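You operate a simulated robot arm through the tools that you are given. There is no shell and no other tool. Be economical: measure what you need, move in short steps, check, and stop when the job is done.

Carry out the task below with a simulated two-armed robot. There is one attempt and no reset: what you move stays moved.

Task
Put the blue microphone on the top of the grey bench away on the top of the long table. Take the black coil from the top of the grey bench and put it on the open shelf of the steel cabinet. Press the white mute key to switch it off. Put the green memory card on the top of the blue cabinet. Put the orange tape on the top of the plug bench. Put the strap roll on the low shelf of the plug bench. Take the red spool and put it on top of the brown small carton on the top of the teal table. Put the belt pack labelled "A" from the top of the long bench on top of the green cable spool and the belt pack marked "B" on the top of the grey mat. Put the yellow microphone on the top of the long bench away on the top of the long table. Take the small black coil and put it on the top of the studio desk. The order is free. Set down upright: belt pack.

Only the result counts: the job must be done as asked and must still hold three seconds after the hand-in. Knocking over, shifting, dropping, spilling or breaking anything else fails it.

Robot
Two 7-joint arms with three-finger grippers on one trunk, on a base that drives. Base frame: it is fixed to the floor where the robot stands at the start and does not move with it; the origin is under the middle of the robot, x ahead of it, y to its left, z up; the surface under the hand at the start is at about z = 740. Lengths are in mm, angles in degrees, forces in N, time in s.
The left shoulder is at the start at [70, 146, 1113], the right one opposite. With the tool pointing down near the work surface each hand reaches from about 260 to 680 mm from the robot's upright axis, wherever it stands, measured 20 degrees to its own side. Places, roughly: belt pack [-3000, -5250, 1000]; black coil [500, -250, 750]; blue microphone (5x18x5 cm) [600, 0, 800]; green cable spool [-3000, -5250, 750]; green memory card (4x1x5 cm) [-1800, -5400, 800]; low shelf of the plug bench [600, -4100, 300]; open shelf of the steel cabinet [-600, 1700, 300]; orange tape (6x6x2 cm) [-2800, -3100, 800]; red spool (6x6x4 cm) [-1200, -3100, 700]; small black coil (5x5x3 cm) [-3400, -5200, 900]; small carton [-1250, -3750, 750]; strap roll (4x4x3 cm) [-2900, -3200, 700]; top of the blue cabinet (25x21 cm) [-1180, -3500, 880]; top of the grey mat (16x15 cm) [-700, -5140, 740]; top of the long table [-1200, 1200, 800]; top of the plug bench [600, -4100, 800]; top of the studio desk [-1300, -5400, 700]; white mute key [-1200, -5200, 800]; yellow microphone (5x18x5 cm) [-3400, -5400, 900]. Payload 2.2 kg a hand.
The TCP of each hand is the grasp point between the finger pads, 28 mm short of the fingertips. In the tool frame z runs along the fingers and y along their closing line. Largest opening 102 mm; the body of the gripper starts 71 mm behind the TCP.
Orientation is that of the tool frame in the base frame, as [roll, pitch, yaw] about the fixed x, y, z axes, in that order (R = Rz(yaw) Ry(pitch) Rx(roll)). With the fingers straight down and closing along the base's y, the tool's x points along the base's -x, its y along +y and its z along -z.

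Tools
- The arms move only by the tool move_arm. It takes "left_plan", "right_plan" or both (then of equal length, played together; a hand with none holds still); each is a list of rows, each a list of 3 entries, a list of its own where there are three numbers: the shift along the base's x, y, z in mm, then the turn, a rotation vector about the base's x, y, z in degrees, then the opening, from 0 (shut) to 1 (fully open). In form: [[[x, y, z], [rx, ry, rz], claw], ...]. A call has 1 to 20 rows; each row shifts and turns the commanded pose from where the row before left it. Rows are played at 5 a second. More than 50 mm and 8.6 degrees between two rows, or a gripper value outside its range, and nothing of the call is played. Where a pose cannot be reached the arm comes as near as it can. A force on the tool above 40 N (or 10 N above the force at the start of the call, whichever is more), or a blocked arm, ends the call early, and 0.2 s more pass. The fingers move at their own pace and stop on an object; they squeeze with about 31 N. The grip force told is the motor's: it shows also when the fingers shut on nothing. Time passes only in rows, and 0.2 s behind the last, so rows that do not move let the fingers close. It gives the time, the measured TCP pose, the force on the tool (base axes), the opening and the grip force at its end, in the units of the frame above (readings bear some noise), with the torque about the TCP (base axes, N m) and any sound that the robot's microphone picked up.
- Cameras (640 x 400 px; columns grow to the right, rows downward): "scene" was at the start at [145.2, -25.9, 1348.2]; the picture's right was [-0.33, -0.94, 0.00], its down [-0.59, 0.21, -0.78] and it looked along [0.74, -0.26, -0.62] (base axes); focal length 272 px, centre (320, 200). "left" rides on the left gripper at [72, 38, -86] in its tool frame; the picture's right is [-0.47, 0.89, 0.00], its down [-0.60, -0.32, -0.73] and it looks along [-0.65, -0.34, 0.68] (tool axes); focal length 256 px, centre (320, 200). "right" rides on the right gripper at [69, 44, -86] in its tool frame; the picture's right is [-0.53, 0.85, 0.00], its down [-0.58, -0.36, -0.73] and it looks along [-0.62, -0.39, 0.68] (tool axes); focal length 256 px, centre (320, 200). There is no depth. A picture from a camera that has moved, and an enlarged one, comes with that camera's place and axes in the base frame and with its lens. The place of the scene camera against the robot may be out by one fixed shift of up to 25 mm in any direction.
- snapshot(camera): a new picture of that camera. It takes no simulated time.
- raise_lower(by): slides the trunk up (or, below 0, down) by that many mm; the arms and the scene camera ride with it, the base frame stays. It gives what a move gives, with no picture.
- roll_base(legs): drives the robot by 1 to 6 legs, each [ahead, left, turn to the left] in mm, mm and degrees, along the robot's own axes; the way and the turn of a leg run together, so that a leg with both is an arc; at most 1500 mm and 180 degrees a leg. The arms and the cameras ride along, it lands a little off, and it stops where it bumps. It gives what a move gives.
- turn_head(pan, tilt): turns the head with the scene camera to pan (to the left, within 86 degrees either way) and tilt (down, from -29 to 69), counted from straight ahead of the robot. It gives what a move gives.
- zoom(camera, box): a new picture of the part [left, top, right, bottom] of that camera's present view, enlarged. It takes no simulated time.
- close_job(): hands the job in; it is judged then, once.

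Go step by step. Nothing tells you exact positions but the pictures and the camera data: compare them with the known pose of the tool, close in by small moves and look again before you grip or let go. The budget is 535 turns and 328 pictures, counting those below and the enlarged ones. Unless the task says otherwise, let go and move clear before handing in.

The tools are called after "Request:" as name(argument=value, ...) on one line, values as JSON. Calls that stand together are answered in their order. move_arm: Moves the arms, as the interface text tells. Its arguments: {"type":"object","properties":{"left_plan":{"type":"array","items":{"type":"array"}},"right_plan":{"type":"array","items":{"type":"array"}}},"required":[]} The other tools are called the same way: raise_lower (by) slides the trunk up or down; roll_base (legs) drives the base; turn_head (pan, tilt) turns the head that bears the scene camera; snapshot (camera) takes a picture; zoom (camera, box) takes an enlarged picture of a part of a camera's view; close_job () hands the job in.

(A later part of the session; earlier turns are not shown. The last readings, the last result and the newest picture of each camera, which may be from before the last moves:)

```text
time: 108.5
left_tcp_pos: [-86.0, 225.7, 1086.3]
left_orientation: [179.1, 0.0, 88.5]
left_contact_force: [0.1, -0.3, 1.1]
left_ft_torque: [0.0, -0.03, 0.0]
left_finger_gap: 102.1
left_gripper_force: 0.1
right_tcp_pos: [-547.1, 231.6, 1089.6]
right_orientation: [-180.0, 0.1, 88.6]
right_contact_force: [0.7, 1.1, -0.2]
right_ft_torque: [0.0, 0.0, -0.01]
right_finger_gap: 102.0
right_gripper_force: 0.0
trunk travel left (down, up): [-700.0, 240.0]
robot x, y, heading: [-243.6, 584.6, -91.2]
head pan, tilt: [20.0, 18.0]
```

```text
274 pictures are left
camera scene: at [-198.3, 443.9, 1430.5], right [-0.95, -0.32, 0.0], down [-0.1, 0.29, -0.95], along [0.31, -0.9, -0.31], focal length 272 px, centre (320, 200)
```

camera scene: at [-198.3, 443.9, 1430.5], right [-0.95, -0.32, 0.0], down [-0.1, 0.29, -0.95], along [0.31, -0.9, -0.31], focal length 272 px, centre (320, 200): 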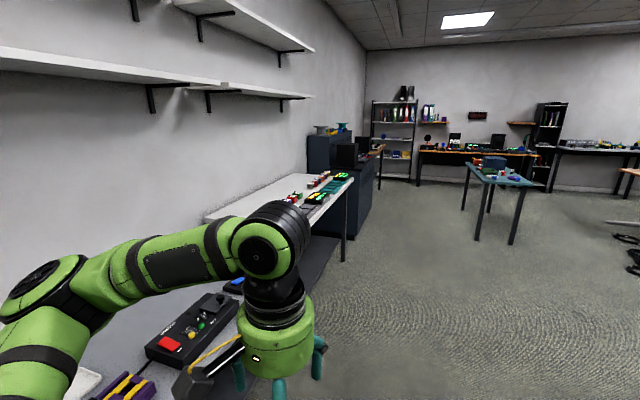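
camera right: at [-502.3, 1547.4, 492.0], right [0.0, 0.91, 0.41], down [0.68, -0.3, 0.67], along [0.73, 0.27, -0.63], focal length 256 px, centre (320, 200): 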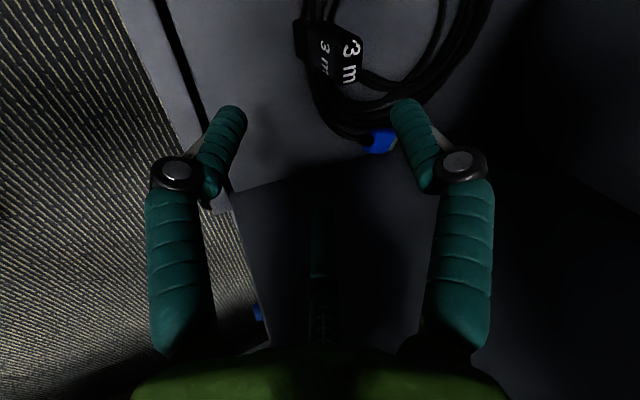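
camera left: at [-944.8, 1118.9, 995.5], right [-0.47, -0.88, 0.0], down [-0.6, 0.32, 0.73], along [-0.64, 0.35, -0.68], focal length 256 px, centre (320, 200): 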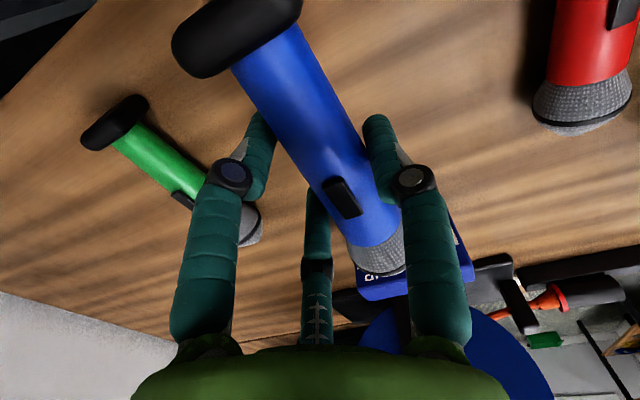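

The floor to the south is clear. I'm driving toward the teal table (around (-1200,-3500)).

Request:
roll_base(legs=[[1400, -200, 0], [1400, -200, 0]])

Request:
turn_head(pan=-30, tilt=28)

Request:
snapshot(camera="scene")

```text
time: 122.2
left_tcp_pos: [-547.7, -2564.7, 1086.0]
left_orientation: [179.2, -0.1, 88.4]
left_contact_force: [0.2, 0.1, -0.3]
left_ft_torque: [0.0, -0.02, 0.0]
left_finger_gap: 102.3
left_gripper_force: 0.1
right_tcp_pos: [-1008.7, -2558.2, 1089.2]
right_orientation: [179.9, 0.1, 88.5]
right_contact_force: [-0.1, -0.7, -0.2]
right_ft_torque: [0.02, 0.01, -0.03]
right_finger_gap: 102.0
right_gripper_force: 0.1
trunk travel left (down, up): [-700.0, 240.0]
robot x, y, heading: [-700.7, -2210.4, -91.1]
head pan, tilt: [20.0, 18.0]
```

```text
time: 123.4
left_tcp_pos: [-547.4, -2564.2, 1086.9]
left_orientation: [179.1, 0.0, 88.4]
left_contact_force: [-1.0, -0.4, -0.7]
left_ft_torque: [-0.01, 0.04, -0.01]
left_finger_gap: 101.8
left_gripper_force: 0.0
right_tcp_pos: [-1008.7, -2557.5, 1087.9]
right_orientation: [179.9, 0.1, 88.5]
right_contact_force: [-0.4, 0.5, -0.6]
right_ft_torque: [0.02, -0.01, 0.01]
right_finger_gap: 102.0
right_gripper_force: 0.0
trunk travel left (down, up): [-700.0, 240.0]
robot x, y, heading: [-703.6, -2209.3, -91.4]
head pan, tilt: [-30.0, 28.0]
```

```text
273 pictures are left
camera scene: at [-736.2, -2335.8, 1414.3], right [-0.86, 0.52, 0.0], down [0.24, 0.4, -0.88], along [-0.46, -0.76, -0.47], focal length 272 px, centre (320, 200)
```

scene: 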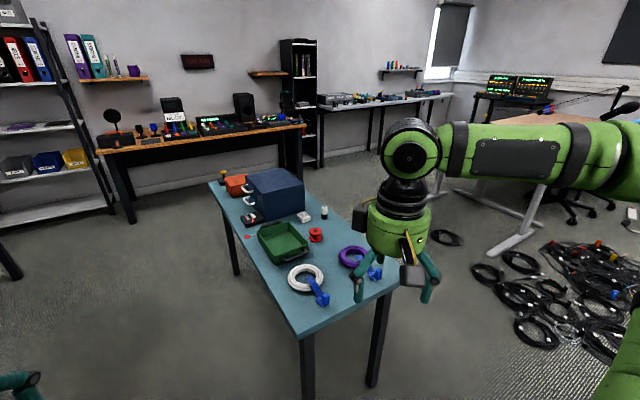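

The teal table is just ahead. I'm zooming in on it.

Request:
zoom(camera="scene", box=[190, 150, 410, 290])

```text
2.86 times, centred on (300, 220) of scene
camera zoom: at [-736.2, -2335.8, 1414.3], right [-0.86, 0.52, 0.0], down [0.24, 0.4, -0.88], along [-0.46, -0.76, -0.47], focal length 777 px, centre (377, 143)
```

zoom: 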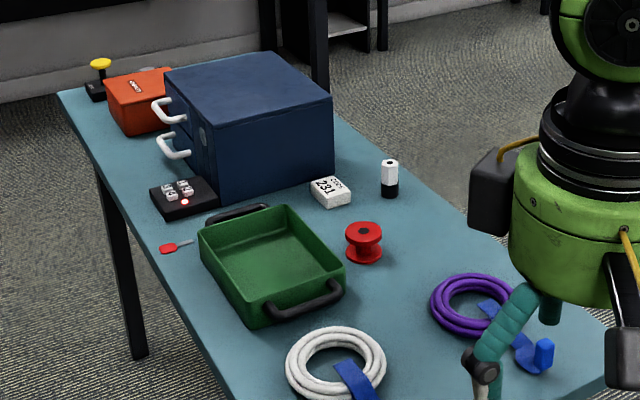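

The red spool is near (-1225,-3180) on the teal table, and the brown carton is probably hidden behind the blue cabinet. I'm moving to the table's east side, facing -x.

Request:
roll_base(legs=[[0, 80, -88], [0, 1090, 0]])

Request:
turn_head(pan=0, tilt=42)

Request:
snapshot(camera="scene")

Request:
snapshot(camera="right")

```text
time: 132.7
left_tcp_pos: [-996.2, -3507.0, 1085.6]
left_orientation: [179.1, 0.1, -0.1]
left_contact_force: [0.1, 0.2, -0.6]
left_ft_torque: [0.01, -0.04, -0.02]
left_finger_gap: 102.0
left_gripper_force: 0.0
right_tcp_pos: [-1000.7, -3046.6, 1088.3]
right_orientation: [-179.9, 0.2, 0.0]
right_contact_force: [0.2, 0.0, -0.2]
right_ft_torque: [0.02, -0.01, 0.03]
right_finger_gap: 102.1
right_gripper_force: 0.0
trunk travel left (down, up): [-700.0, 240.0]
robot x, y, heading: [-646.5, -3344.7, -179.6]
head pan, tilt: [-30.0, 28.0]
```

```text
time: 133.7
left_tcp_pos: [-995.5, -3507.7, 1085.8]
left_orientation: [179.1, 0.0, 0.0]
left_contact_force: [-0.1, 0.6, -0.8]
left_ft_torque: [0.06, 0.01, -0.04]
left_finger_gap: 102.1
left_gripper_force: 0.2
right_tcp_pos: [-999.1, -3047.0, 1088.4]
right_orientation: [180.0, 0.2, 0.1]
right_contact_force: [0.2, -1.3, -0.5]
right_ft_torque: [-0.01, 0.0, 0.0]
right_finger_gap: 102.0
right_gripper_force: 0.1
trunk travel left (down, up): [-700.0, 240.0]
robot x, y, heading: [-645.2, -3344.6, -179.6]
head pan, tilt: [0.0, 42.0]
```

```text
271 pictures are left
camera scene: at [-764.9, -3342.3, 1392.9], right [0.0, 1.0, 0.0], down [0.67, 0.0, -0.74], along [-0.74, 0.0, -0.67], focal length 272 px, centre (320, 200)
```

scene: 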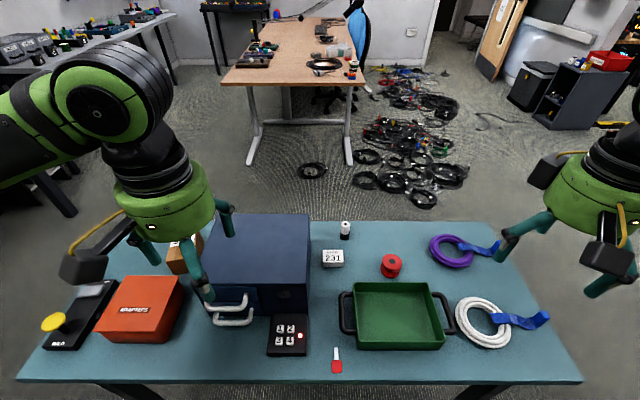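

```text
270 pictures are left
camera right: at [-929.2, -3090.1, 1175.2], right [-0.53, -0.85, 0.0], down [-0.57, 0.36, 0.73], along [-0.62, 0.39, -0.68], focal length 256 px, centre (320, 200)
```

right: 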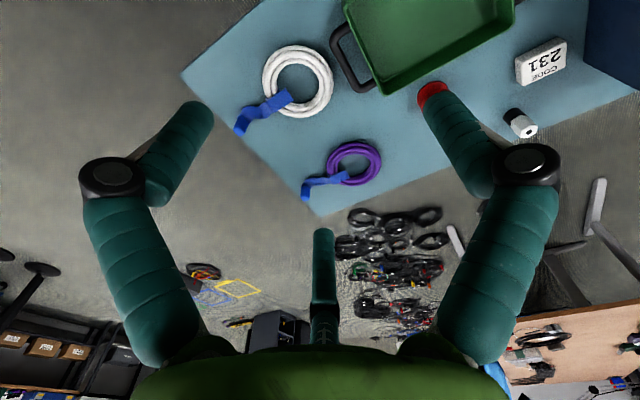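

The spool is at about (-1222,-3136) and the carton at about (-1240,-3731). I'm raising the left hand, bringing the right one over the spool and lowering the trunk.

Request:
move_arm(left_plan=[[[20, 0, 35], [0, 0, 0], 1], [[20, 0, 35], [0, 0, 0], 1], [[10, 0, 35], [0, 0, 0], 1], [[0, 0, 35], [0, 0, 0], 1], [[0, 0, 0], [0, 0, 0], 1], [[0, 0, 0], [0, 0, 0], 1]], right_plan=[[[-40, -15, 0], [0, 0, 0], 1], [[-40, -15, 0], [0, 0, 0], 1], [[-40, -15, 0], [0, 0, 0], 1], [[-40, -15, 0], [0, 0, 0], 1], [[-40, -15, 0], [0, 0, 0], 1], [[-20, -15, 0], [0, 0, 0], 1]])

Request:
raise_lower(by=-230)

Request:
snapshot(camera="right")

Request:
snapshot(camera="scene")

```text
time: 135.1
left_tcp_pos: [-944.2, -3506.4, 1226.4]
left_orientation: [179.1, -0.1, -0.2]
left_contact_force: [-0.2, -0.3, -0.6]
left_ft_torque: [0.02, 0.06, 0.02]
left_finger_gap: 101.8
left_gripper_force: 0.0
right_tcp_pos: [-1206.8, -3126.3, 1087.3]
right_orientation: [-179.9, 0.2, -0.1]
right_contact_force: [0.3, -0.1, 1.1]
right_ft_torque: [-0.02, 0.03, -0.04]
right_finger_gap: 101.9
right_gripper_force: 0.1
right hand out of reach, approached as far as the arm can: row 6
trunk travel left (down, up): [-700.0, 240.0]
robot x, y, heading: [-649.2, -3346.5, -179.7]
head pan, tilt: [0.0, 42.0]
```

```text
time: 137.5
left_tcp_pos: [-945.5, -3508.1, 996.6]
left_orientation: [179.1, -0.1, -0.1]
left_contact_force: [-0.4, 0.4, 0.1]
left_ft_torque: [-0.01, -0.03, -0.05]
left_finger_gap: 102.1
left_gripper_force: 0.0
right_tcp_pos: [-1205.8, -3127.0, 857.3]
right_orientation: [179.9, 0.3, 0.0]
right_contact_force: [-0.4, 0.2, -0.5]
right_ft_torque: [0.02, 0.02, -0.01]
right_finger_gap: 102.0
right_gripper_force: 0.0
trunk travel left (down, up): [-470.0, 470.0]
robot x, y, heading: [-643.6, -3344.7, -179.9]
head pan, tilt: [0.0, 42.0]
```

```text
269 pictures are left
camera right: at [-1136.0, -3170.4, 943.3], right [-0.53, -0.85, 0.0], down [-0.57, 0.37, 0.73], along [-0.62, 0.39, -0.68], focal length 256 px, centre (320, 200)
```

right: 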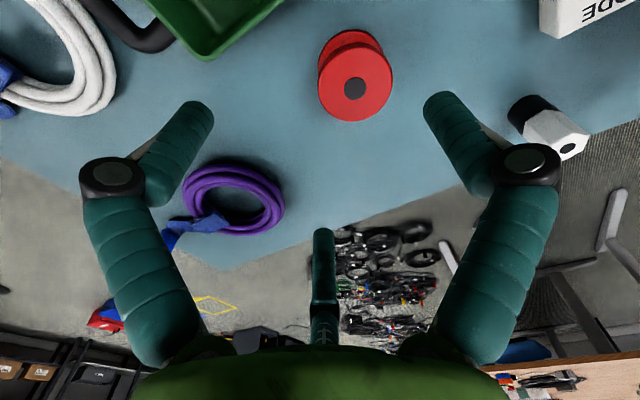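

```text
268 pictures are left
camera scene: at [-764.7, -3342.5, 1162.9], right [0.0, 1.0, 0.0], down [0.67, 0.0, -0.74], along [-0.74, 0.0, -0.67], focal length 272 px, centre (320, 200)
```

scene: 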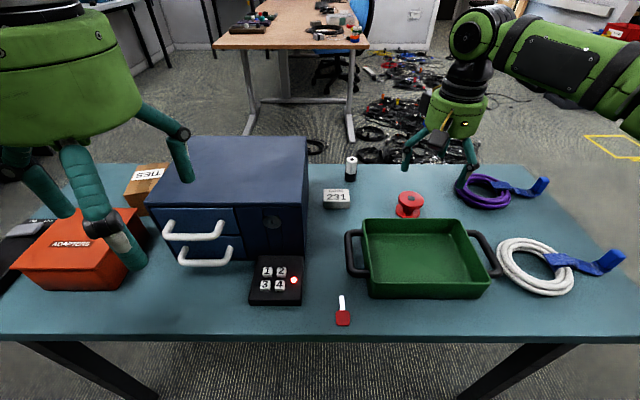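

The spool centre is at about (-1226,-3148). I'm centring over it and going down to just above grip height.

Request:
move_arm(right_plan=[[[-10, -11, -20], [0, 0, 0], 1], [[-10, -10, -30], [0, 0, 0], 1], [[0, 0, -30], [0, 0, 0], 1], [[0, 0, -20], [0, 0, 0], 1]])

Request:
snapshot(camera="right")

```text
time: 138.4
left_tcp_pos: [-944.5, -3507.4, 997.7]
left_orientation: [179.1, 0.0, -0.3]
left_contact_force: [-0.2, 0.0, -0.1]
left_ft_torque: [0.01, -0.07, 0.0]
left_finger_gap: 102.0
left_gripper_force: 0.1
right_tcp_pos: [-1203.1, -3134.4, 784.2]
right_orientation: [180.0, 1.0, 0.0]
right_contact_force: [8.1, -2.0, 20.5]
right_ft_torque: [0.68, -1.33, -0.38]
right_finger_gap: 102.4
right_gripper_force: 0.3
right hand out of reach, approached as far as the arm can: row 1, 2, 4
trunk travel left (down, up): [-470.0, 470.0]
robot x, y, heading: [-648.0, -3344.1, -179.9]
head pan, tilt: [0.0, 42.0]
stopped in row 4 (right hand): the force on the tool passed its limit at 51 N (the readings are from after the stop); the commanded pose is now the measured one
```

```text
267 pictures are left
camera right: at [-1130.9, -3177.9, 870.9], right [-0.53, -0.84, 0.01], down [-0.56, 0.37, 0.74], along [-0.63, 0.39, -0.67], focal length 256 px, centre (320, 200)
```

right: 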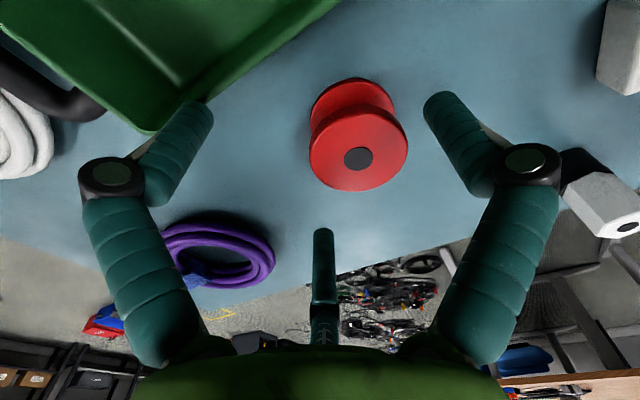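

A finger met the green box's rim because the arm could not reach far enough. I'm raising and checking whether the box moved.

Request:
move_arm(right_plan=[[[0, 0, 20], [0, 0, 0], 1], [[0, 0, 40], [0, 0, 0], 1], [[0, 0, 15], [0, 0, 0], 1]])

Request:
snapshot(camera="scene")

Request:
snapshot(camera="right")

```text
time: 139.2
left_tcp_pos: [-947.0, -3506.8, 996.7]
left_orientation: [179.1, -0.1, -0.2]
left_contact_force: [1.2, -0.3, 0.4]
left_ft_torque: [0.04, 0.0, -0.01]
left_finger_gap: 102.1
left_gripper_force: 0.0
right_tcp_pos: [-1204.8, -3133.1, 856.2]
right_orientation: [179.9, 0.8, 0.1]
right_contact_force: [-0.4, 0.6, -0.1]
right_ft_torque: [0.05, 0.01, -0.02]
right_finger_gap: 101.9
right_gripper_force: 0.2
trunk travel left (down, up): [-470.0, 470.0]
robot x, y, heading: [-640.9, -3343.1, -179.9]
head pan, tilt: [0.0, 42.0]
```

```text
266 pictures are left
camera scene: at [-765.3, -3342.1, 1162.8], right [0.0, 1.0, 0.0], down [0.67, 0.0, -0.74], along [-0.74, 0.0, -0.67], focal length 272 px, centre (320, 200)
```

scene: 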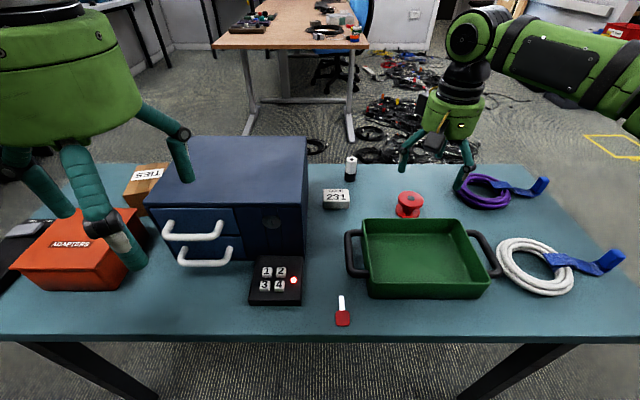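

```text
265 pictures are left
camera right: at [-1133.1, -3176.0, 941.7], right [-0.53, -0.84, 0.01], down [-0.57, 0.37, 0.74], along [-0.63, 0.39, -0.67], focal length 256 px, centre (320, 200)
```

right: 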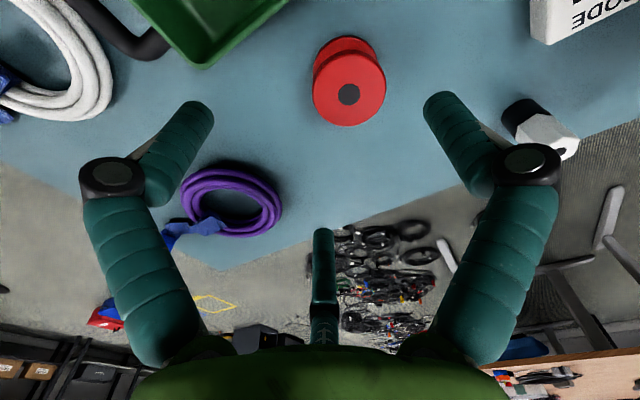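

Nothing was displaced. I'm driving 60 mm closer, rotating the fingers so none points at the green box, and re-centring.

Request:
roll_base(legs=[[60, 0, 0]])

Request:
move_arm(right_plan=[[[10, -4, 0], [0, 0, 8], 0.9], [[10, -4, 0], [0, 0, 8], 0.9], [[10, -4, 0], [0, 0, 8], 0.9], [[8, -2, 0], [0, 0, 0], 0.9], [[0, 0, -25], [0, 0, 0], 0.9]])

Request:
snapshot(camera="right")

```text
time: 140.2
left_tcp_pos: [-1004.9, -3508.0, 995.6]
left_orientation: [179.2, -0.2, -0.1]
left_contact_force: [0.0, 0.1, -0.4]
left_ft_torque: [-0.02, -0.04, 0.02]
left_finger_gap: 101.8
left_gripper_force: 0.1
right_tcp_pos: [-1264.6, -3133.1, 855.2]
right_orientation: [-180.0, 0.7, 0.0]
right_contact_force: [0.2, -0.2, 0.1]
right_ft_torque: [0.0, -0.01, 0.0]
right_finger_gap: 101.9
right_gripper_force: 0.1
trunk travel left (down, up): [-470.0, 470.0]
robot x, y, heading: [-706.2, -3342.4, -179.8]
head pan, tilt: [0.0, 42.0]
```

```text
time: 141.4
left_tcp_pos: [-1005.8, -3506.0, 995.7]
left_orientation: [179.1, 0.0, -0.2]
left_contact_force: [-0.4, -0.5, 0.2]
left_ft_torque: [-0.01, 0.0, -0.02]
left_finger_gap: 102.1
left_gripper_force: 0.1
right_tcp_pos: [-1226.4, -3146.5, 831.0]
right_orientation: [179.9, 0.8, 24.0]
right_contact_force: [-0.6, 0.0, -0.4]
right_ft_torque: [0.04, -0.02, 0.01]
right_finger_gap: 91.5
right_gripper_force: 0.0
trunk travel left (down, up): [-470.0, 470.0]
robot x, y, heading: [-705.3, -3345.4, -180.1]
head pan, tilt: [0.0, 42.0]
```

```text
264 pictures are left
camera right: at [-1143.2, -3157.8, 916.7], right [-0.14, -0.99, 0.01], down [-0.67, 0.1, 0.74], along [-0.73, 0.1, -0.67], focal length 256 px, centre (320, 200)
```

right: 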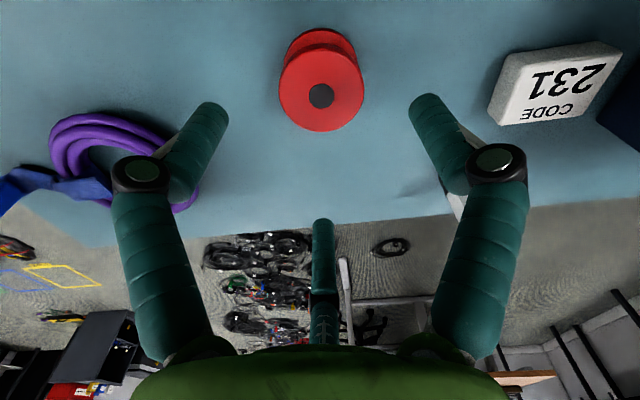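

I'm centred over the spool; I'm going down and gripping.

Request:
move_arm(right_plan=[[[0, -1, -40], [0, 0, 0], 0.9], [[0, 0, -30], [0, 0, 0], 0.9], [[0, 0, -15], [0, 0, 0], 0.9], [[0, 0, -8], [0, 0, 0], 0.9], [[0, 0, 0], [0, 0, 0], 0], [[0, 0, 0], [0, 0, 0], 0], [[0, 0, 0], [0, 0, 0], 0]])

Request:
snapshot(camera="right")

```text
time: 142.6
left_tcp_pos: [-1001.8, -3506.8, 997.5]
left_orientation: [179.1, 0.1, -0.2]
left_contact_force: [0.0, -0.7, 0.1]
left_ft_torque: [0.04, -0.06, 0.0]
left_finger_gap: 101.9
left_gripper_force: 0.0
right_tcp_pos: [-1224.8, -3144.6, 747.2]
right_orientation: [-179.5, 1.0, 23.7]
right_contact_force: [9.5, 6.4, 34.1]
right_ft_torque: [0.02, -1.18, 0.24]
right_finger_gap: 51.3
right_gripper_force: 30.9
trunk travel left (down, up): [-470.0, 470.0]
robot x, y, heading: [-704.0, -3342.2, -179.7]
head pan, tilt: [0.0, 42.0]
stopped in row 6 (right hand): the force on the tool passed its limit at 52 N (the readings are from after the stop); the commanded pose is now the measured one
```

```text
263 pictures are left
camera right: at [-1141.1, -3156.9, 831.9], right [-0.15, -0.99, 0.0], down [-0.66, 0.1, 0.75], along [-0.74, 0.11, -0.67], focal length 256 px, centre (320, 200)
```

right: 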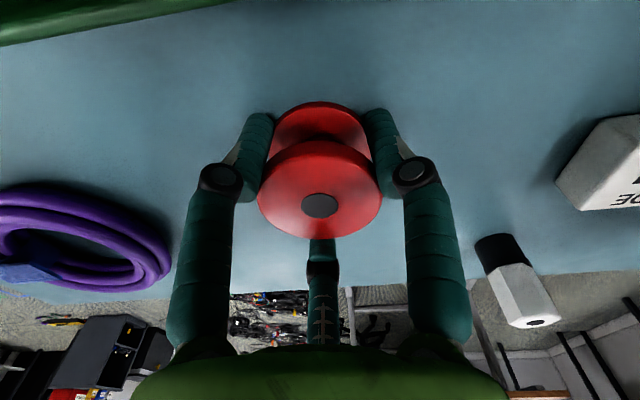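

The fingertips reached the table (surface z≈718) and the spool is gripped. I'm lifting.

Request:
move_arm(right_plan=[[[0, 0, 10], [0, 0, 0], 0], [[0, 0, 30], [0, 0, 0], 0], [[0, 0, 40], [0, 0, 0], 0], [[0, 0, 40], [0, 0, 0], 0]])

Request:
raise_lower(by=230)

Request:
snapshot(camera="right")

```text
time: 143.6
left_tcp_pos: [-1005.6, -3506.5, 997.3]
left_orientation: [179.1, 0.0, -0.2]
left_contact_force: [-0.3, -0.6, -0.6]
left_ft_torque: [-0.03, 0.05, 0.02]
left_finger_gap: 102.1
left_gripper_force: 0.1
right_tcp_pos: [-1226.6, -3143.9, 863.1]
right_orientation: [-179.5, 0.8, 23.9]
right_contact_force: [1.0, 0.2, -0.7]
right_ft_torque: [0.02, 0.0, 0.03]
right_finger_gap: 51.1
right_gripper_force: 31.5
trunk travel left (down, up): [-470.0, 470.0]
robot x, y, heading: [-704.1, -3343.7, -179.7]
head pan, tilt: [0.0, 42.0]
```

```text
time: 146.0
left_tcp_pos: [-1005.2, -3507.2, 1226.9]
left_orientation: [179.1, 0.0, -0.2]
left_contact_force: [0.2, 0.1, -0.4]
left_ft_torque: [0.01, -0.01, -0.01]
left_finger_gap: 102.0
left_gripper_force: 0.0
right_tcp_pos: [-1226.2, -3144.8, 1091.9]
right_orientation: [-179.4, 0.9, 23.7]
right_contact_force: [0.5, -0.4, -0.3]
right_ft_torque: [-0.04, -0.02, 0.0]
right_finger_gap: 51.2
right_gripper_force: 30.8
trunk travel left (down, up): [-700.0, 240.0]
robot x, y, heading: [-704.9, -3345.5, -179.9]
head pan, tilt: [0.0, 42.0]
```

```text
262 pictures are left
camera right: at [-1143.6, -3155.9, 1177.0], right [-0.15, -0.99, 0.0], down [-0.66, 0.1, 0.74], along [-0.73, 0.11, -0.67], focal length 256 px, centre (320, 200)
```

right: 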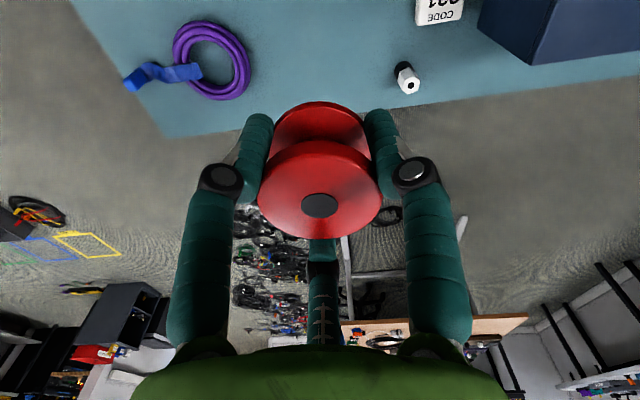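

I'm holding the spool. Now strafing left along the table to bring it above the carton.

Request:
roll_base(legs=[[0, 586, 0]])

Request:
turn_head(pan=-15, tilt=42)

Request:
snapshot(camera="scene")

Request:
snapshot(camera="right")

```text
time: 149.3
left_tcp_pos: [-991.1, -4068.2, 1228.0]
left_orientation: [179.0, -0.1, -0.3]
left_contact_force: [0.3, 0.2, -0.6]
left_ft_torque: [0.01, -0.01, -0.01]
left_finger_gap: 102.0
left_gripper_force: 0.1
right_tcp_pos: [-1211.7, -3705.0, 1091.1]
right_orientation: [-179.6, 0.8, 23.7]
right_contact_force: [0.7, 0.9, -1.2]
right_ft_torque: [-0.04, 0.04, 0.02]
right_finger_gap: 51.0
right_gripper_force: 31.1
trunk travel left (down, up): [-700.0, 240.0]
robot x, y, heading: [-689.0, -3909.1, -180.1]
head pan, tilt: [0.0, 42.0]
```

```text
time: 150.1
left_tcp_pos: [-990.0, -4069.4, 1227.3]
left_orientation: [179.1, -0.1, -0.4]
left_contact_force: [-0.2, -1.0, 0.6]
left_ft_torque: [-0.01, -0.01, 0.01]
left_finger_gap: 102.0
left_gripper_force: 0.1
right_tcp_pos: [-1210.8, -3706.3, 1090.9]
right_orientation: [-179.5, 0.7, 23.7]
right_contact_force: [1.0, 0.0, -1.5]
right_ft_torque: [-0.03, -0.03, -0.02]
right_finger_gap: 50.7
right_gripper_force: 30.6
trunk travel left (down, up): [-700.0, 240.0]
robot x, y, heading: [-686.5, -3906.9, 179.9]
head pan, tilt: [-15.0, 42.0]
```

```text
261 pictures are left
camera scene: at [-806.3, -3883.8, 1392.9], right [0.26, 0.97, 0.0], down [0.65, -0.17, -0.74], along [-0.72, 0.19, -0.67], focal length 272 px, centre (320, 200)
```

scene: 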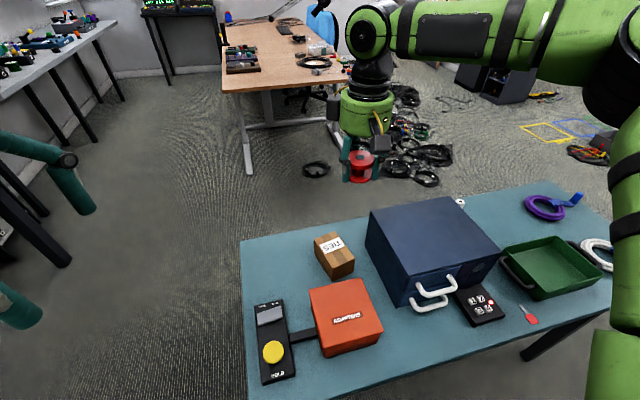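

```text
260 pictures are left
camera right: at [-1127.3, -3718.4, 1177.1], right [-0.15, -0.99, 0.0], down [-0.66, 0.1, 0.74], along [-0.73, 0.11, -0.67], focal length 256 px, centre (320, 200)
```

right: 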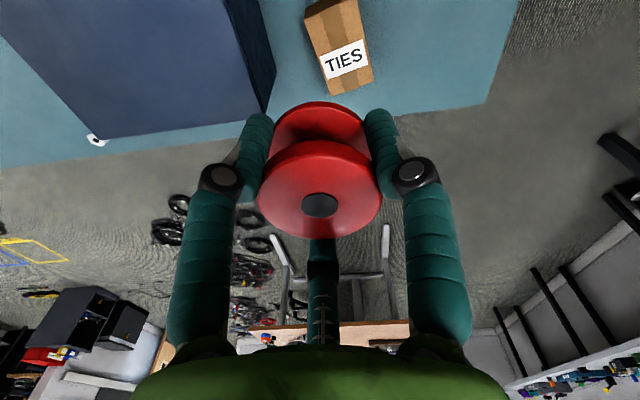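

The carton (TIES) is at about (-1258,-3729). I'm moving over it and lowering the trunk.

Request:
raise_lower(by=-200)

Request:
move_arm(right_plan=[[[-24, -12, 0], [0, 0, 0], 0], [[-23, -11, 0], [0, 0, 0], 0]])

Request:
snapshot(camera="right")

Request:
snapshot(camera="scene")

```text
time: 152.3
left_tcp_pos: [-989.5, -4067.8, 1025.7]
left_orientation: [179.1, -0.1, -0.3]
left_contact_force: [0.4, -0.6, -0.3]
left_ft_torque: [0.04, 0.01, -0.03]
left_finger_gap: 102.2
left_gripper_force: 0.0
right_tcp_pos: [-1209.0, -3704.8, 891.4]
right_orientation: [-179.5, 0.8, 23.6]
right_contact_force: [0.5, -0.2, -0.5]
right_ft_torque: [0.02, 0.03, -0.03]
right_finger_gap: 51.1
right_gripper_force: 30.9
trunk travel left (down, up): [-500.0, 440.0]
robot x, y, heading: [-689.8, -3906.3, 179.8]
head pan, tilt: [-15.0, 42.0]
```

```text
time: 152.9
left_tcp_pos: [-990.6, -4068.3, 1026.8]
left_orientation: [179.1, -0.1, -0.5]
left_contact_force: [-0.1, -0.1, -0.6]
left_ft_torque: [-0.03, 0.01, -0.02]
left_finger_gap: 101.9
left_gripper_force: 0.0
right_tcp_pos: [-1235.2, -3711.9, 889.8]
right_orientation: [-179.5, 0.9, 23.5]
right_contact_force: [-0.3, 0.1, -0.7]
right_ft_torque: [-0.05, 0.0, -0.01]
right_finger_gap: 51.0
right_gripper_force: 30.8
right hand out of reach, approached as far as the arm can: row 2
trunk travel left (down, up): [-500.0, 440.0]
robot x, y, heading: [-690.0, -3903.5, 180.0]
head pan, tilt: [-15.0, 42.0]
```

```text
259 pictures are left
camera right: at [-1151.3, -3724.1, 973.9], right [-0.15, -0.99, 0.0], down [-0.66, 0.1, 0.74], along [-0.73, 0.11, -0.67], focal length 256 px, centre (320, 200)
```

right: 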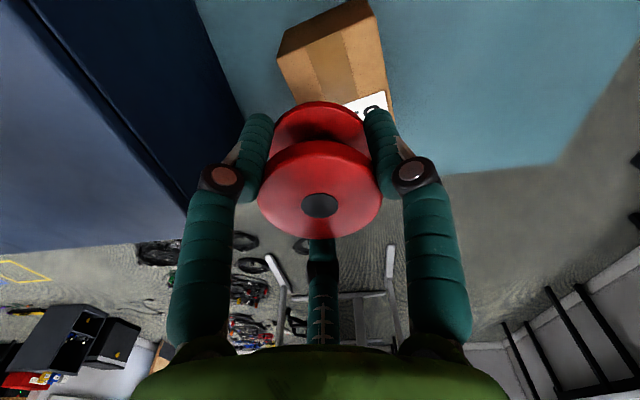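

```text
258 pictures are left
camera scene: at [-804.9, -3882.5, 1193.1], right [0.26, 0.97, 0.0], down [0.65, -0.17, -0.74], along [-0.72, 0.19, -0.67], focal length 272 px, centre (320, 200)
```

scene: 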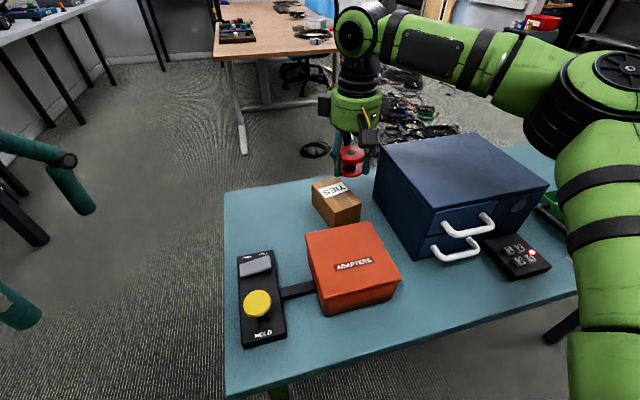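

The carton top is centred at about (-1258,-3730), roughly 110×70 mm, top z≈778. I'm driving 40 mm closer.

Request:
roll_base(legs=[[40, 10, 0]])

```text
time: 153.6
left_tcp_pos: [-993.7, -4064.5, 1025.6]
left_orientation: [179.1, -0.1, -0.9]
left_contact_force: [0.6, 0.8, 0.3]
left_ft_torque: [0.02, -0.05, -0.02]
left_finger_gap: 102.0
left_gripper_force: 0.2
right_tcp_pos: [-1235.3, -3706.5, 888.4]
right_orientation: [-179.5, 0.7, 23.2]
right_contact_force: [-0.3, 0.2, -0.9]
right_ft_torque: [-0.01, 0.03, -0.03]
right_finger_gap: 50.5
right_gripper_force: 30.7
trunk travel left (down, up): [-500.0, 440.0]
robot x, y, heading: [-691.3, -3907.2, 179.4]
head pan, tilt: [-15.0, 42.0]
stopped in leg 1: the robot was blocked; the commanded pose is now the measured one
```

The base bumped something, probably a table leg. I'm raising the trunk, backing off and looking.

Request:
roll_base(legs=[[-25, 0, 0.5]])

Request:
raise_lower(by=130)

Request:
turn_head(pan=0, tilt=66)

Request:
snapshot(camera="scene")

```text
time: 154.4
left_tcp_pos: [-967.7, -4067.4, 1026.4]
left_orientation: [179.1, -0.1, -0.2]
left_contact_force: [-0.4, -0.3, -0.1]
left_ft_torque: [-0.01, 0.02, 0.0]
left_finger_gap: 101.9
left_gripper_force: 0.0
right_tcp_pos: [-1213.5, -3712.1, 887.3]
right_orientation: [-179.6, 0.8, 23.5]
right_contact_force: [-0.5, -0.1, -0.6]
right_ft_torque: [0.03, 0.01, -0.02]
right_finger_gap: 50.9
right_gripper_force: 31.6
trunk travel left (down, up): [-500.0, 440.0]
robot x, y, heading: [-665.1, -3907.1, -180.1]
head pan, tilt: [-15.0, 42.0]
```

```text
time: 156.0
left_tcp_pos: [-967.8, -4067.0, 1156.6]
left_orientation: [179.1, -0.1, -0.3]
left_contact_force: [0.5, -0.7, -0.2]
left_ft_torque: [0.01, 0.0, 0.0]
left_finger_gap: 102.1
left_gripper_force: 0.1
right_tcp_pos: [-1212.5, -3711.5, 1016.9]
right_orientation: [-179.5, 0.9, 23.6]
right_contact_force: [0.0, -0.6, -0.5]
right_ft_torque: [-0.03, 0.01, 0.02]
right_finger_gap: 50.8
right_gripper_force: 31.2
trunk travel left (down, up): [-630.0, 310.0]
robot x, y, heading: [-667.8, -3911.3, -179.9]
head pan, tilt: [-15.0, 42.0]
```

```text
time: 156.8
left_tcp_pos: [-967.0, -4067.1, 1157.2]
left_orientation: [179.2, -0.1, -0.3]
left_contact_force: [0.6, 0.4, 0.0]
left_ft_torque: [0.0, 0.01, -0.02]
left_finger_gap: 101.8
left_gripper_force: 0.0
right_tcp_pos: [-1213.7, -3711.1, 1017.5]
right_orientation: [-179.4, 0.9, 23.6]
right_contact_force: [-0.6, 0.1, -0.5]
right_ft_torque: [0.04, -0.02, 0.02]
right_finger_gap: 51.1
right_gripper_force: 31.0
trunk travel left (down, up): [-630.0, 310.0]
robot x, y, heading: [-665.1, -3903.6, -180.2]
head pan, tilt: [0.0, 66.0]
```

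```text
257 pictures are left
camera scene: at [-761.7, -3902.9, 1292.5], right [0.0, 1.0, 0.0], down [0.91, 0.0, -0.41], along [-0.41, 0.0, -0.91], focal length 272 px, centre (320, 200)
```

scene: 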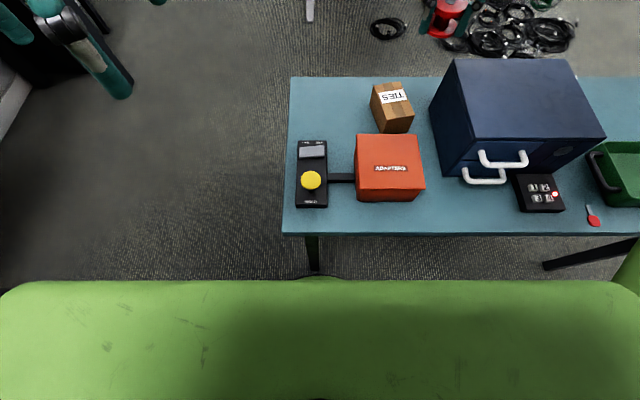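

The base is near a leg, so I'd rather gain arm reach. I'm testing whether another wrist yaw extends the reach while high above the table.

Request:
move_arm(right_plan=[[[0, 0, 0], [0, 0, 8], 0], [[0, 0, 0], [0, 0, 8], 0], [[0, 0, 0], [0, 0, 8], 0], [[0, 0, 0], [0, 0, 8], 0], [[-15, -5, 0], [0, 0, 0], 0], [[-15, -5, 0], [0, 0, 0], 0], [[-15, -5, 0], [0, 0, 0], 0]])

```text
time: 158.4
left_tcp_pos: [-968.1, -4067.9, 1155.3]
left_orientation: [179.1, -0.1, -0.3]
left_contact_force: [0.4, 1.0, -0.5]
left_ft_torque: [-0.01, -0.03, 0.0]
left_finger_gap: 102.0
left_gripper_force: 0.1
right_tcp_pos: [-1218.0, -3706.7, 1014.5]
right_orientation: [-179.5, 1.0, 55.8]
right_contact_force: [-0.3, 0.2, -1.0]
right_ft_torque: [0.03, -0.01, 0.01]
right_finger_gap: 50.9
right_gripper_force: 30.9
right hand out of reach, approached as far as the arm can: row 5, 6, 7
trunk travel left (down, up): [-630.0, 310.0]
robot x, y, heading: [-665.0, -3906.3, -180.0]
head pan, tilt: [0.0, 66.0]
```

The stretch limit is about 500 mm from the shoulder. Placing slightly east of the carton's centre at x≈-1243 is enough, so I'm shifting the base slightly and lowering.

Request:
roll_base(legs=[[15, -32, 0]])

Request:
raise_lower(by=-110)

Request:
move_arm(right_plan=[[[-5, -25, 0], [0, 0, 0], 0], [[-8, -25, 0], [0, 0, 0], 0], [[-8, -8, 0], [0, 0, 0], 0]])

Request:
snapshot(camera="right")

```text
time: 159.3
left_tcp_pos: [-980.3, -4039.0, 1155.8]
left_orientation: [179.4, 0.0, -0.2]
left_contact_force: [0.4, 0.2, -0.5]
left_ft_torque: [0.02, 0.0, 0.03]
left_finger_gap: 101.9
left_gripper_force: 0.0
right_tcp_pos: [-1230.9, -3679.1, 1016.4]
right_orientation: [-179.4, 0.8, 55.8]
right_contact_force: [0.1, -0.3, -0.7]
right_ft_torque: [0.05, 0.02, 0.0]
right_finger_gap: 51.1
right_gripper_force: 30.4
trunk travel left (down, up): [-630.0, 310.0]
robot x, y, heading: [-682.4, -3874.3, -179.8]
head pan, tilt: [0.0, 66.0]
```

```text
time: 160.7
left_tcp_pos: [-981.1, -4037.3, 1047.5]
left_orientation: [179.1, -0.1, -0.2]
left_contact_force: [0.2, -0.9, 1.0]
left_ft_torque: [0.02, -0.01, 0.02]
left_finger_gap: 102.3
left_gripper_force: 0.1
right_tcp_pos: [-1232.3, -3676.4, 904.6]
right_orientation: [-179.4, 0.9, 55.8]
right_contact_force: [0.5, 0.4, -1.0]
right_ft_torque: [-0.01, -0.01, 0.02]
right_finger_gap: 50.8
right_gripper_force: 31.1
trunk travel left (down, up): [-520.0, 420.0]
robot x, y, heading: [-680.1, -3874.0, -179.9]
head pan, tilt: [0.0, 66.0]
```

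```text
time: 161.5
left_tcp_pos: [-982.3, -4035.7, 1047.3]
left_orientation: [179.1, 0.0, -0.2]
left_contact_force: [0.5, -0.2, 0.0]
left_ft_torque: [0.05, -0.01, 0.02]
left_finger_gap: 101.9
left_gripper_force: 0.1
right_tcp_pos: [-1215.6, -3700.8, 900.1]
right_orientation: [-179.5, 0.9, 55.9]
right_contact_force: [-0.3, 0.5, -0.5]
right_ft_torque: [-0.05, 0.0, 0.0]
right_finger_gap: 50.9
right_gripper_force: 30.8
right hand out of reach, approached as far as the arm can: row 1, 2, 3
trunk travel left (down, up): [-520.0, 420.0]
robot x, y, heading: [-683.7, -3872.9, -179.8]
head pan, tilt: [0.0, 66.0]
```

```text
256 pictures are left
camera right: at [-1136.9, -3667.8, 985.1], right [0.4, -0.92, 0.0], down [-0.61, -0.27, 0.74], along [-0.68, -0.3, -0.67], focal length 256 px, centre (320, 200)
```

right: 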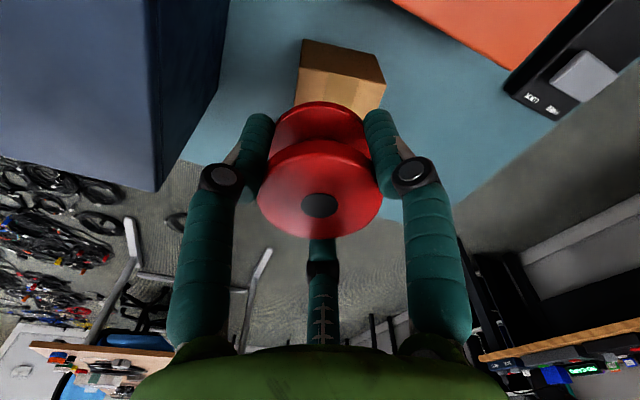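

The right arm's reach is poor in this posture, so I'll approach the carton from the table's south end instead, where it is much closer. First I'm raising, then driving around.

Request:
raise_lower(by=150)

Request:
roll_base(legs=[[-60, 0, 0], [0, 640, 0], [0, 0, -90], [0, 720, 0]])

Request:
turn_head(pan=-5, tilt=42)

Request:
snapshot(camera="scene")

```text
time: 163.3
left_tcp_pos: [-982.0, -4036.9, 1195.9]
left_orientation: [179.1, -0.1, -0.2]
left_contact_force: [-0.4, -0.4, -1.0]
left_ft_torque: [0.01, -0.02, 0.04]
left_finger_gap: 102.1
left_gripper_force: 0.0
right_tcp_pos: [-1213.9, -3701.2, 1049.6]
right_orientation: [-179.5, 1.0, 55.8]
right_contact_force: [0.1, -0.1, -0.1]
right_ft_torque: [0.03, 0.0, -0.03]
right_finger_gap: 50.7
right_gripper_force: 31.7
trunk travel left (down, up): [-670.0, 270.0]
robot x, y, heading: [-681.3, -3874.6, -179.9]
head pan, tilt: [0.0, 66.0]
```

```text
time: 174.7
left_tcp_pos: [-1499.3, -4209.2, 1196.6]
left_orientation: [179.1, -0.1, -90.1]
left_contact_force: [1.0, 0.0, -0.7]
left_ft_torque: [-0.03, 0.0, -0.04]
left_finger_gap: 102.0
left_gripper_force: 0.0
right_tcp_pos: [-1165.5, -3976.6, 1050.2]
right_orientation: [-179.5, 1.0, -34.0]
right_contact_force: [1.2, -0.1, -0.9]
right_ft_torque: [0.01, -0.02, -0.01]
right_finger_gap: 51.0
right_gripper_force: 30.0
trunk travel left (down, up): [-670.0, 270.0]
robot x, y, heading: [-1337.3, -4510.2, 90.2]
head pan, tilt: [0.0, 66.0]
```

```text
time: 175.6
left_tcp_pos: [-1501.3, -4210.0, 1197.3]
left_orientation: [179.1, -0.1, -90.1]
left_contact_force: [-0.1, 0.7, 0.2]
left_ft_torque: [0.02, 0.04, -0.02]
left_finger_gap: 102.1
left_gripper_force: 0.1
right_tcp_pos: [-1167.4, -3976.0, 1050.4]
right_orientation: [-179.4, 1.0, -34.2]
right_contact_force: [0.3, -0.3, -1.0]
right_ft_torque: [0.02, 0.03, -0.02]
right_finger_gap: 50.9
right_gripper_force: 31.0
trunk travel left (down, up): [-670.0, 270.0]
robot x, y, heading: [-1337.7, -4505.4, 90.1]
head pan, tilt: [-5.0, 42.0]
```

```text
255 pictures are left
camera scene: at [-1316.8, -4373.9, 1362.8], right [1.0, -0.08, 0.0], down [-0.06, -0.67, -0.74], along [0.06, 0.74, -0.67], focal length 272 px, centre (320, 200)
```

scene: 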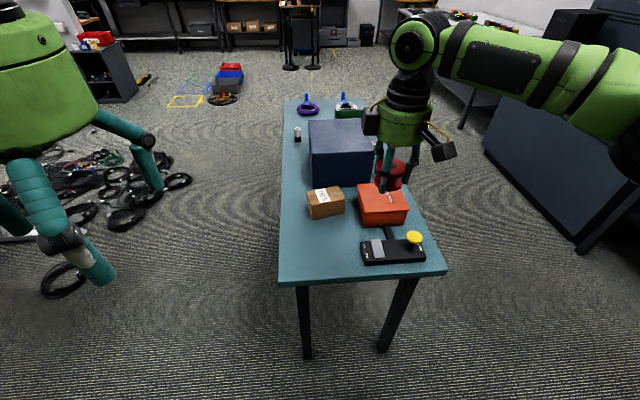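

The carton is about 240 mm from the south edge. I'm driving up to it.

Request:
roll_base(legs=[[240, 100, 0]])

Request:
raise_lower(by=-130)

Request:
turn_head(pan=-15, tilt=45)

Request:
snapshot(camera="right")

Request:
snapshot(camera="scene")

```text
time: 177.4
left_tcp_pos: [-1602.6, -3972.0, 1196.8]
left_orientation: [179.2, -0.1, -90.0]
left_contact_force: [0.7, -0.3, 0.8]
left_ft_torque: [0.04, -0.01, 0.0]
left_finger_gap: 101.9
left_gripper_force: 0.2
right_tcp_pos: [-1268.8, -3738.2, 1050.2]
right_orientation: [-179.4, 1.0, -34.0]
right_contact_force: [0.0, -0.6, -1.0]
right_ft_torque: [0.05, 0.0, -0.01]
right_finger_gap: 50.8
right_gripper_force: 31.2
trunk travel left (down, up): [-670.0, 270.0]
robot x, y, heading: [-1440.4, -4273.5, 90.4]
head pan, tilt: [-5.0, 42.0]
```

```text
time: 179.0
left_tcp_pos: [-1603.5, -3970.7, 1066.8]
left_orientation: [179.1, -0.1, -90.0]
left_contact_force: [0.4, -0.4, 0.1]
left_ft_torque: [-0.02, 0.05, 0.0]
left_finger_gap: 102.1
left_gripper_force: 0.1
right_tcp_pos: [-1269.1, -3736.6, 920.6]
right_orientation: [-179.4, 1.1, -34.0]
right_contact_force: [-0.2, -0.1, -0.4]
right_ft_torque: [-0.01, -0.01, 0.03]
right_finger_gap: 50.9
right_gripper_force: 31.2
trunk travel left (down, up): [-540.0, 400.0]
robot x, y, heading: [-1436.2, -4270.4, 90.3]
head pan, tilt: [-5.0, 42.0]
```

```text
time: 179.8
left_tcp_pos: [-1602.6, -3970.7, 1067.4]
left_orientation: [179.2, -0.2, -90.0]
left_contact_force: [0.1, -0.2, -0.1]
left_ft_torque: [0.0, -0.02, 0.0]
left_finger_gap: 102.0
left_gripper_force: 0.0
right_tcp_pos: [-1267.7, -3736.1, 920.4]
right_orientation: [-179.3, 1.0, -34.0]
right_contact_force: [0.4, 0.4, -1.1]
right_ft_torque: [-0.01, -0.01, 0.03]
right_finger_gap: 51.0
right_gripper_force: 30.3
trunk travel left (down, up): [-540.0, 400.0]
robot x, y, heading: [-1438.0, -4273.6, 90.4]
head pan, tilt: [-15.0, 45.0]
```

```text
254 pictures are left
camera right: at [-1233.4, -3812.8, 1005.2], right [-0.92, -0.4, 0.0], down [-0.27, 0.61, 0.74], along [-0.3, 0.68, -0.67], focal length 256 px, centre (320, 200)
```

right: 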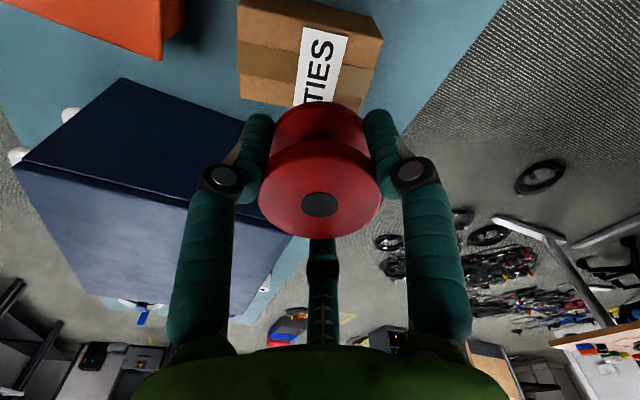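

```text
253 pictures are left
camera scene: at [-1404.7, -4139.8, 1228.5], right [0.97, -0.25, 0.0], down [-0.18, -0.68, -0.71], along [0.18, 0.68, -0.71], focal length 272 px, centre (320, 200)
```

scene: 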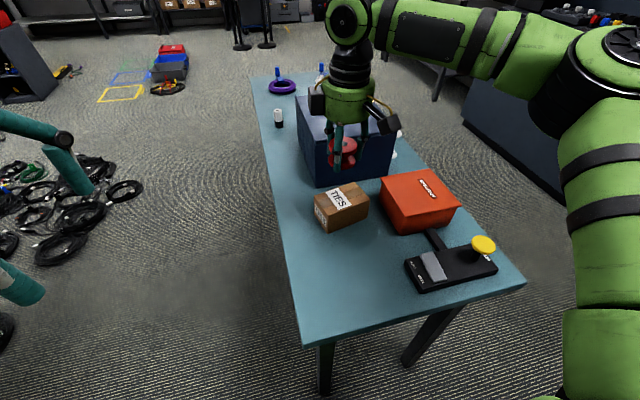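

I'm zooming in on the carton for its exact position.

Request:
zoom(camera="right", box=[200, 0, 420, 137])

Request:
zoom(camera="scene", box=[280, 120, 420, 250])

```text
2.91 times, centred on (310, 68) of right
camera zoom: at [-1233.4, -3812.8, 1005.2], right [-0.92, -0.4, 0.0], down [-0.27, 0.61, 0.74], along [-0.3, 0.68, -0.67], focal length 745 px, centre (349, 582)
```

zoom: 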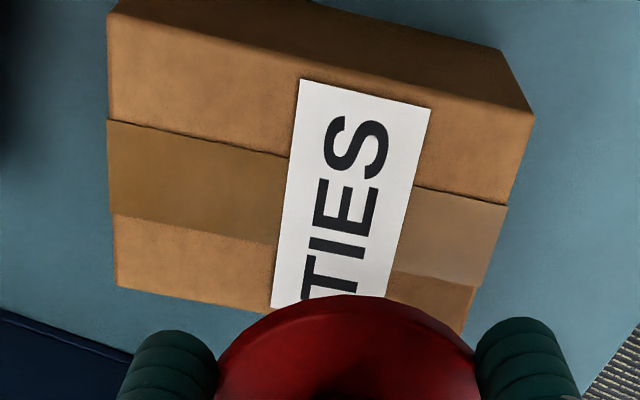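

```text
3.08 times, centred on (350, 185) of scene
camera zoom: at [-1404.7, -4139.8, 1228.5], right [0.97, -0.25, 0.0], down [-0.18, -0.68, -0.71], along [0.18, 0.68, -0.71], focal length 837 px, centre (228, 246)
```

zoom: 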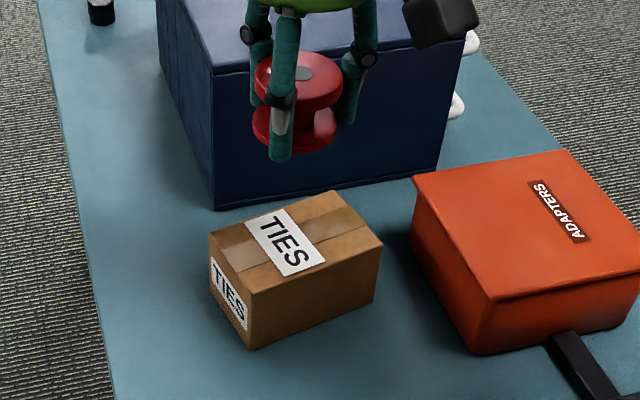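

The carton centre is at (-1255,-3731). I'm correcting by (+13,+5) and going down close to it.

Request:
move_arm(right_plan=[[[13, 5, -15], [0, 0, 0], 0], [[0, 0, -35], [0, 0, 0], 0], [[0, 0, -30], [0, 0, 0], 0], [[0, 0, -10], [0, 0, 0], 0]])

Request:
zoom(camera="scene", box=[280, 120, 420, 250])

```text
time: 180.8
left_tcp_pos: [-1602.8, -3970.5, 1066.8]
left_orientation: [179.1, -0.1, -90.0]
left_contact_force: [0.2, 0.1, 0.5]
left_ft_torque: [0.03, 0.03, 0.03]
left_finger_gap: 102.0
left_gripper_force: 0.0
right_tcp_pos: [-1254.8, -3732.0, 830.6]
right_orientation: [-179.4, 1.0, -34.0]
right_contact_force: [-0.2, -0.3, 0.0]
right_ft_torque: [-0.01, 0.0, 0.0]
right_finger_gap: 50.6
right_gripper_force: 31.3
trunk travel left (down, up): [-540.0, 400.0]
robot x, y, heading: [-1441.1, -4277.1, 89.9]
head pan, tilt: [-15.0, 45.0]
```

```text
3.08 times, centred on (350, 185) of scene
camera zoom: at [-1404.5, -4139.8, 1228.5], right [0.97, -0.25, 0.0], down [-0.18, -0.68, -0.71], along [0.18, 0.68, -0.71], focal length 837 px, centre (228, 246)
```

zoom: 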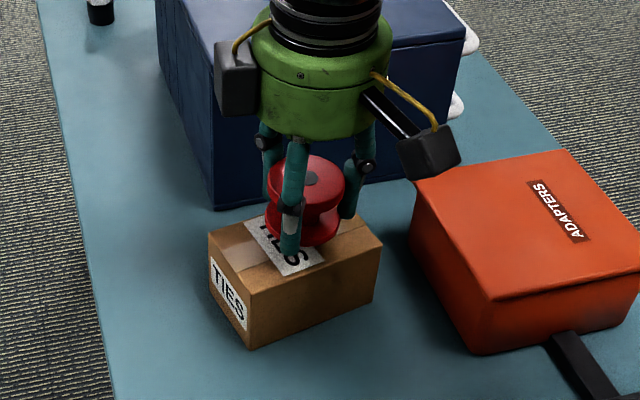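

I'm stepping down to contact.

Request:
move_arm(right_plan=[[[0, 0, -6], [0, 0, 0], 0], [[0, 0, -6], [0, 0, 0], 0], [[0, 0, -3], [0, 0, 0], 0]])

Request:
move_arm(right_plan=[[[0, 0, -3], [0, 0, 0], 0], [[0, 0, -3], [0, 0, 0], 0]])

```text
time: 181.6
left_tcp_pos: [-1601.2, -3971.7, 1067.4]
left_orientation: [179.2, -0.1, -90.0]
left_contact_force: [1.0, 0.7, -1.1]
left_ft_torque: [0.01, 0.0, 0.0]
left_finger_gap: 102.0
left_gripper_force: 0.0
right_tcp_pos: [-1254.7, -3733.8, 815.8]
right_orientation: [-179.4, 1.0, -34.0]
right_contact_force: [-0.9, -0.3, -0.3]
right_ft_torque: [0.01, 0.03, 0.02]
right_finger_gap: 50.9
right_gripper_force: 31.0
trunk travel left (down, up): [-540.0, 400.0]
robot x, y, heading: [-1436.4, -4271.5, 90.3]
head pan, tilt: [-15.0, 45.0]
```

```text
time: 182.2
left_tcp_pos: [-1602.7, -3972.4, 1066.8]
left_orientation: [179.1, 0.0, -89.9]
left_contact_force: [0.2, 0.1, -0.3]
left_ft_torque: [0.0, -0.01, -0.02]
left_finger_gap: 102.1
left_gripper_force: 0.1
right_tcp_pos: [-1253.2, -3733.2, 813.3]
right_orientation: [-179.2, 1.3, -34.1]
right_contact_force: [1.0, 1.3, 8.7]
right_ft_torque: [-0.13, -0.18, 0.06]
right_finger_gap: 50.8
right_gripper_force: 30.8
right hand out of reach, approached as far as the arm can: row 2
trunk travel left (down, up): [-540.0, 400.0]
robot x, y, heading: [-1438.9, -4273.7, 90.2]
head pan, tilt: [-15.0, 45.0]
```

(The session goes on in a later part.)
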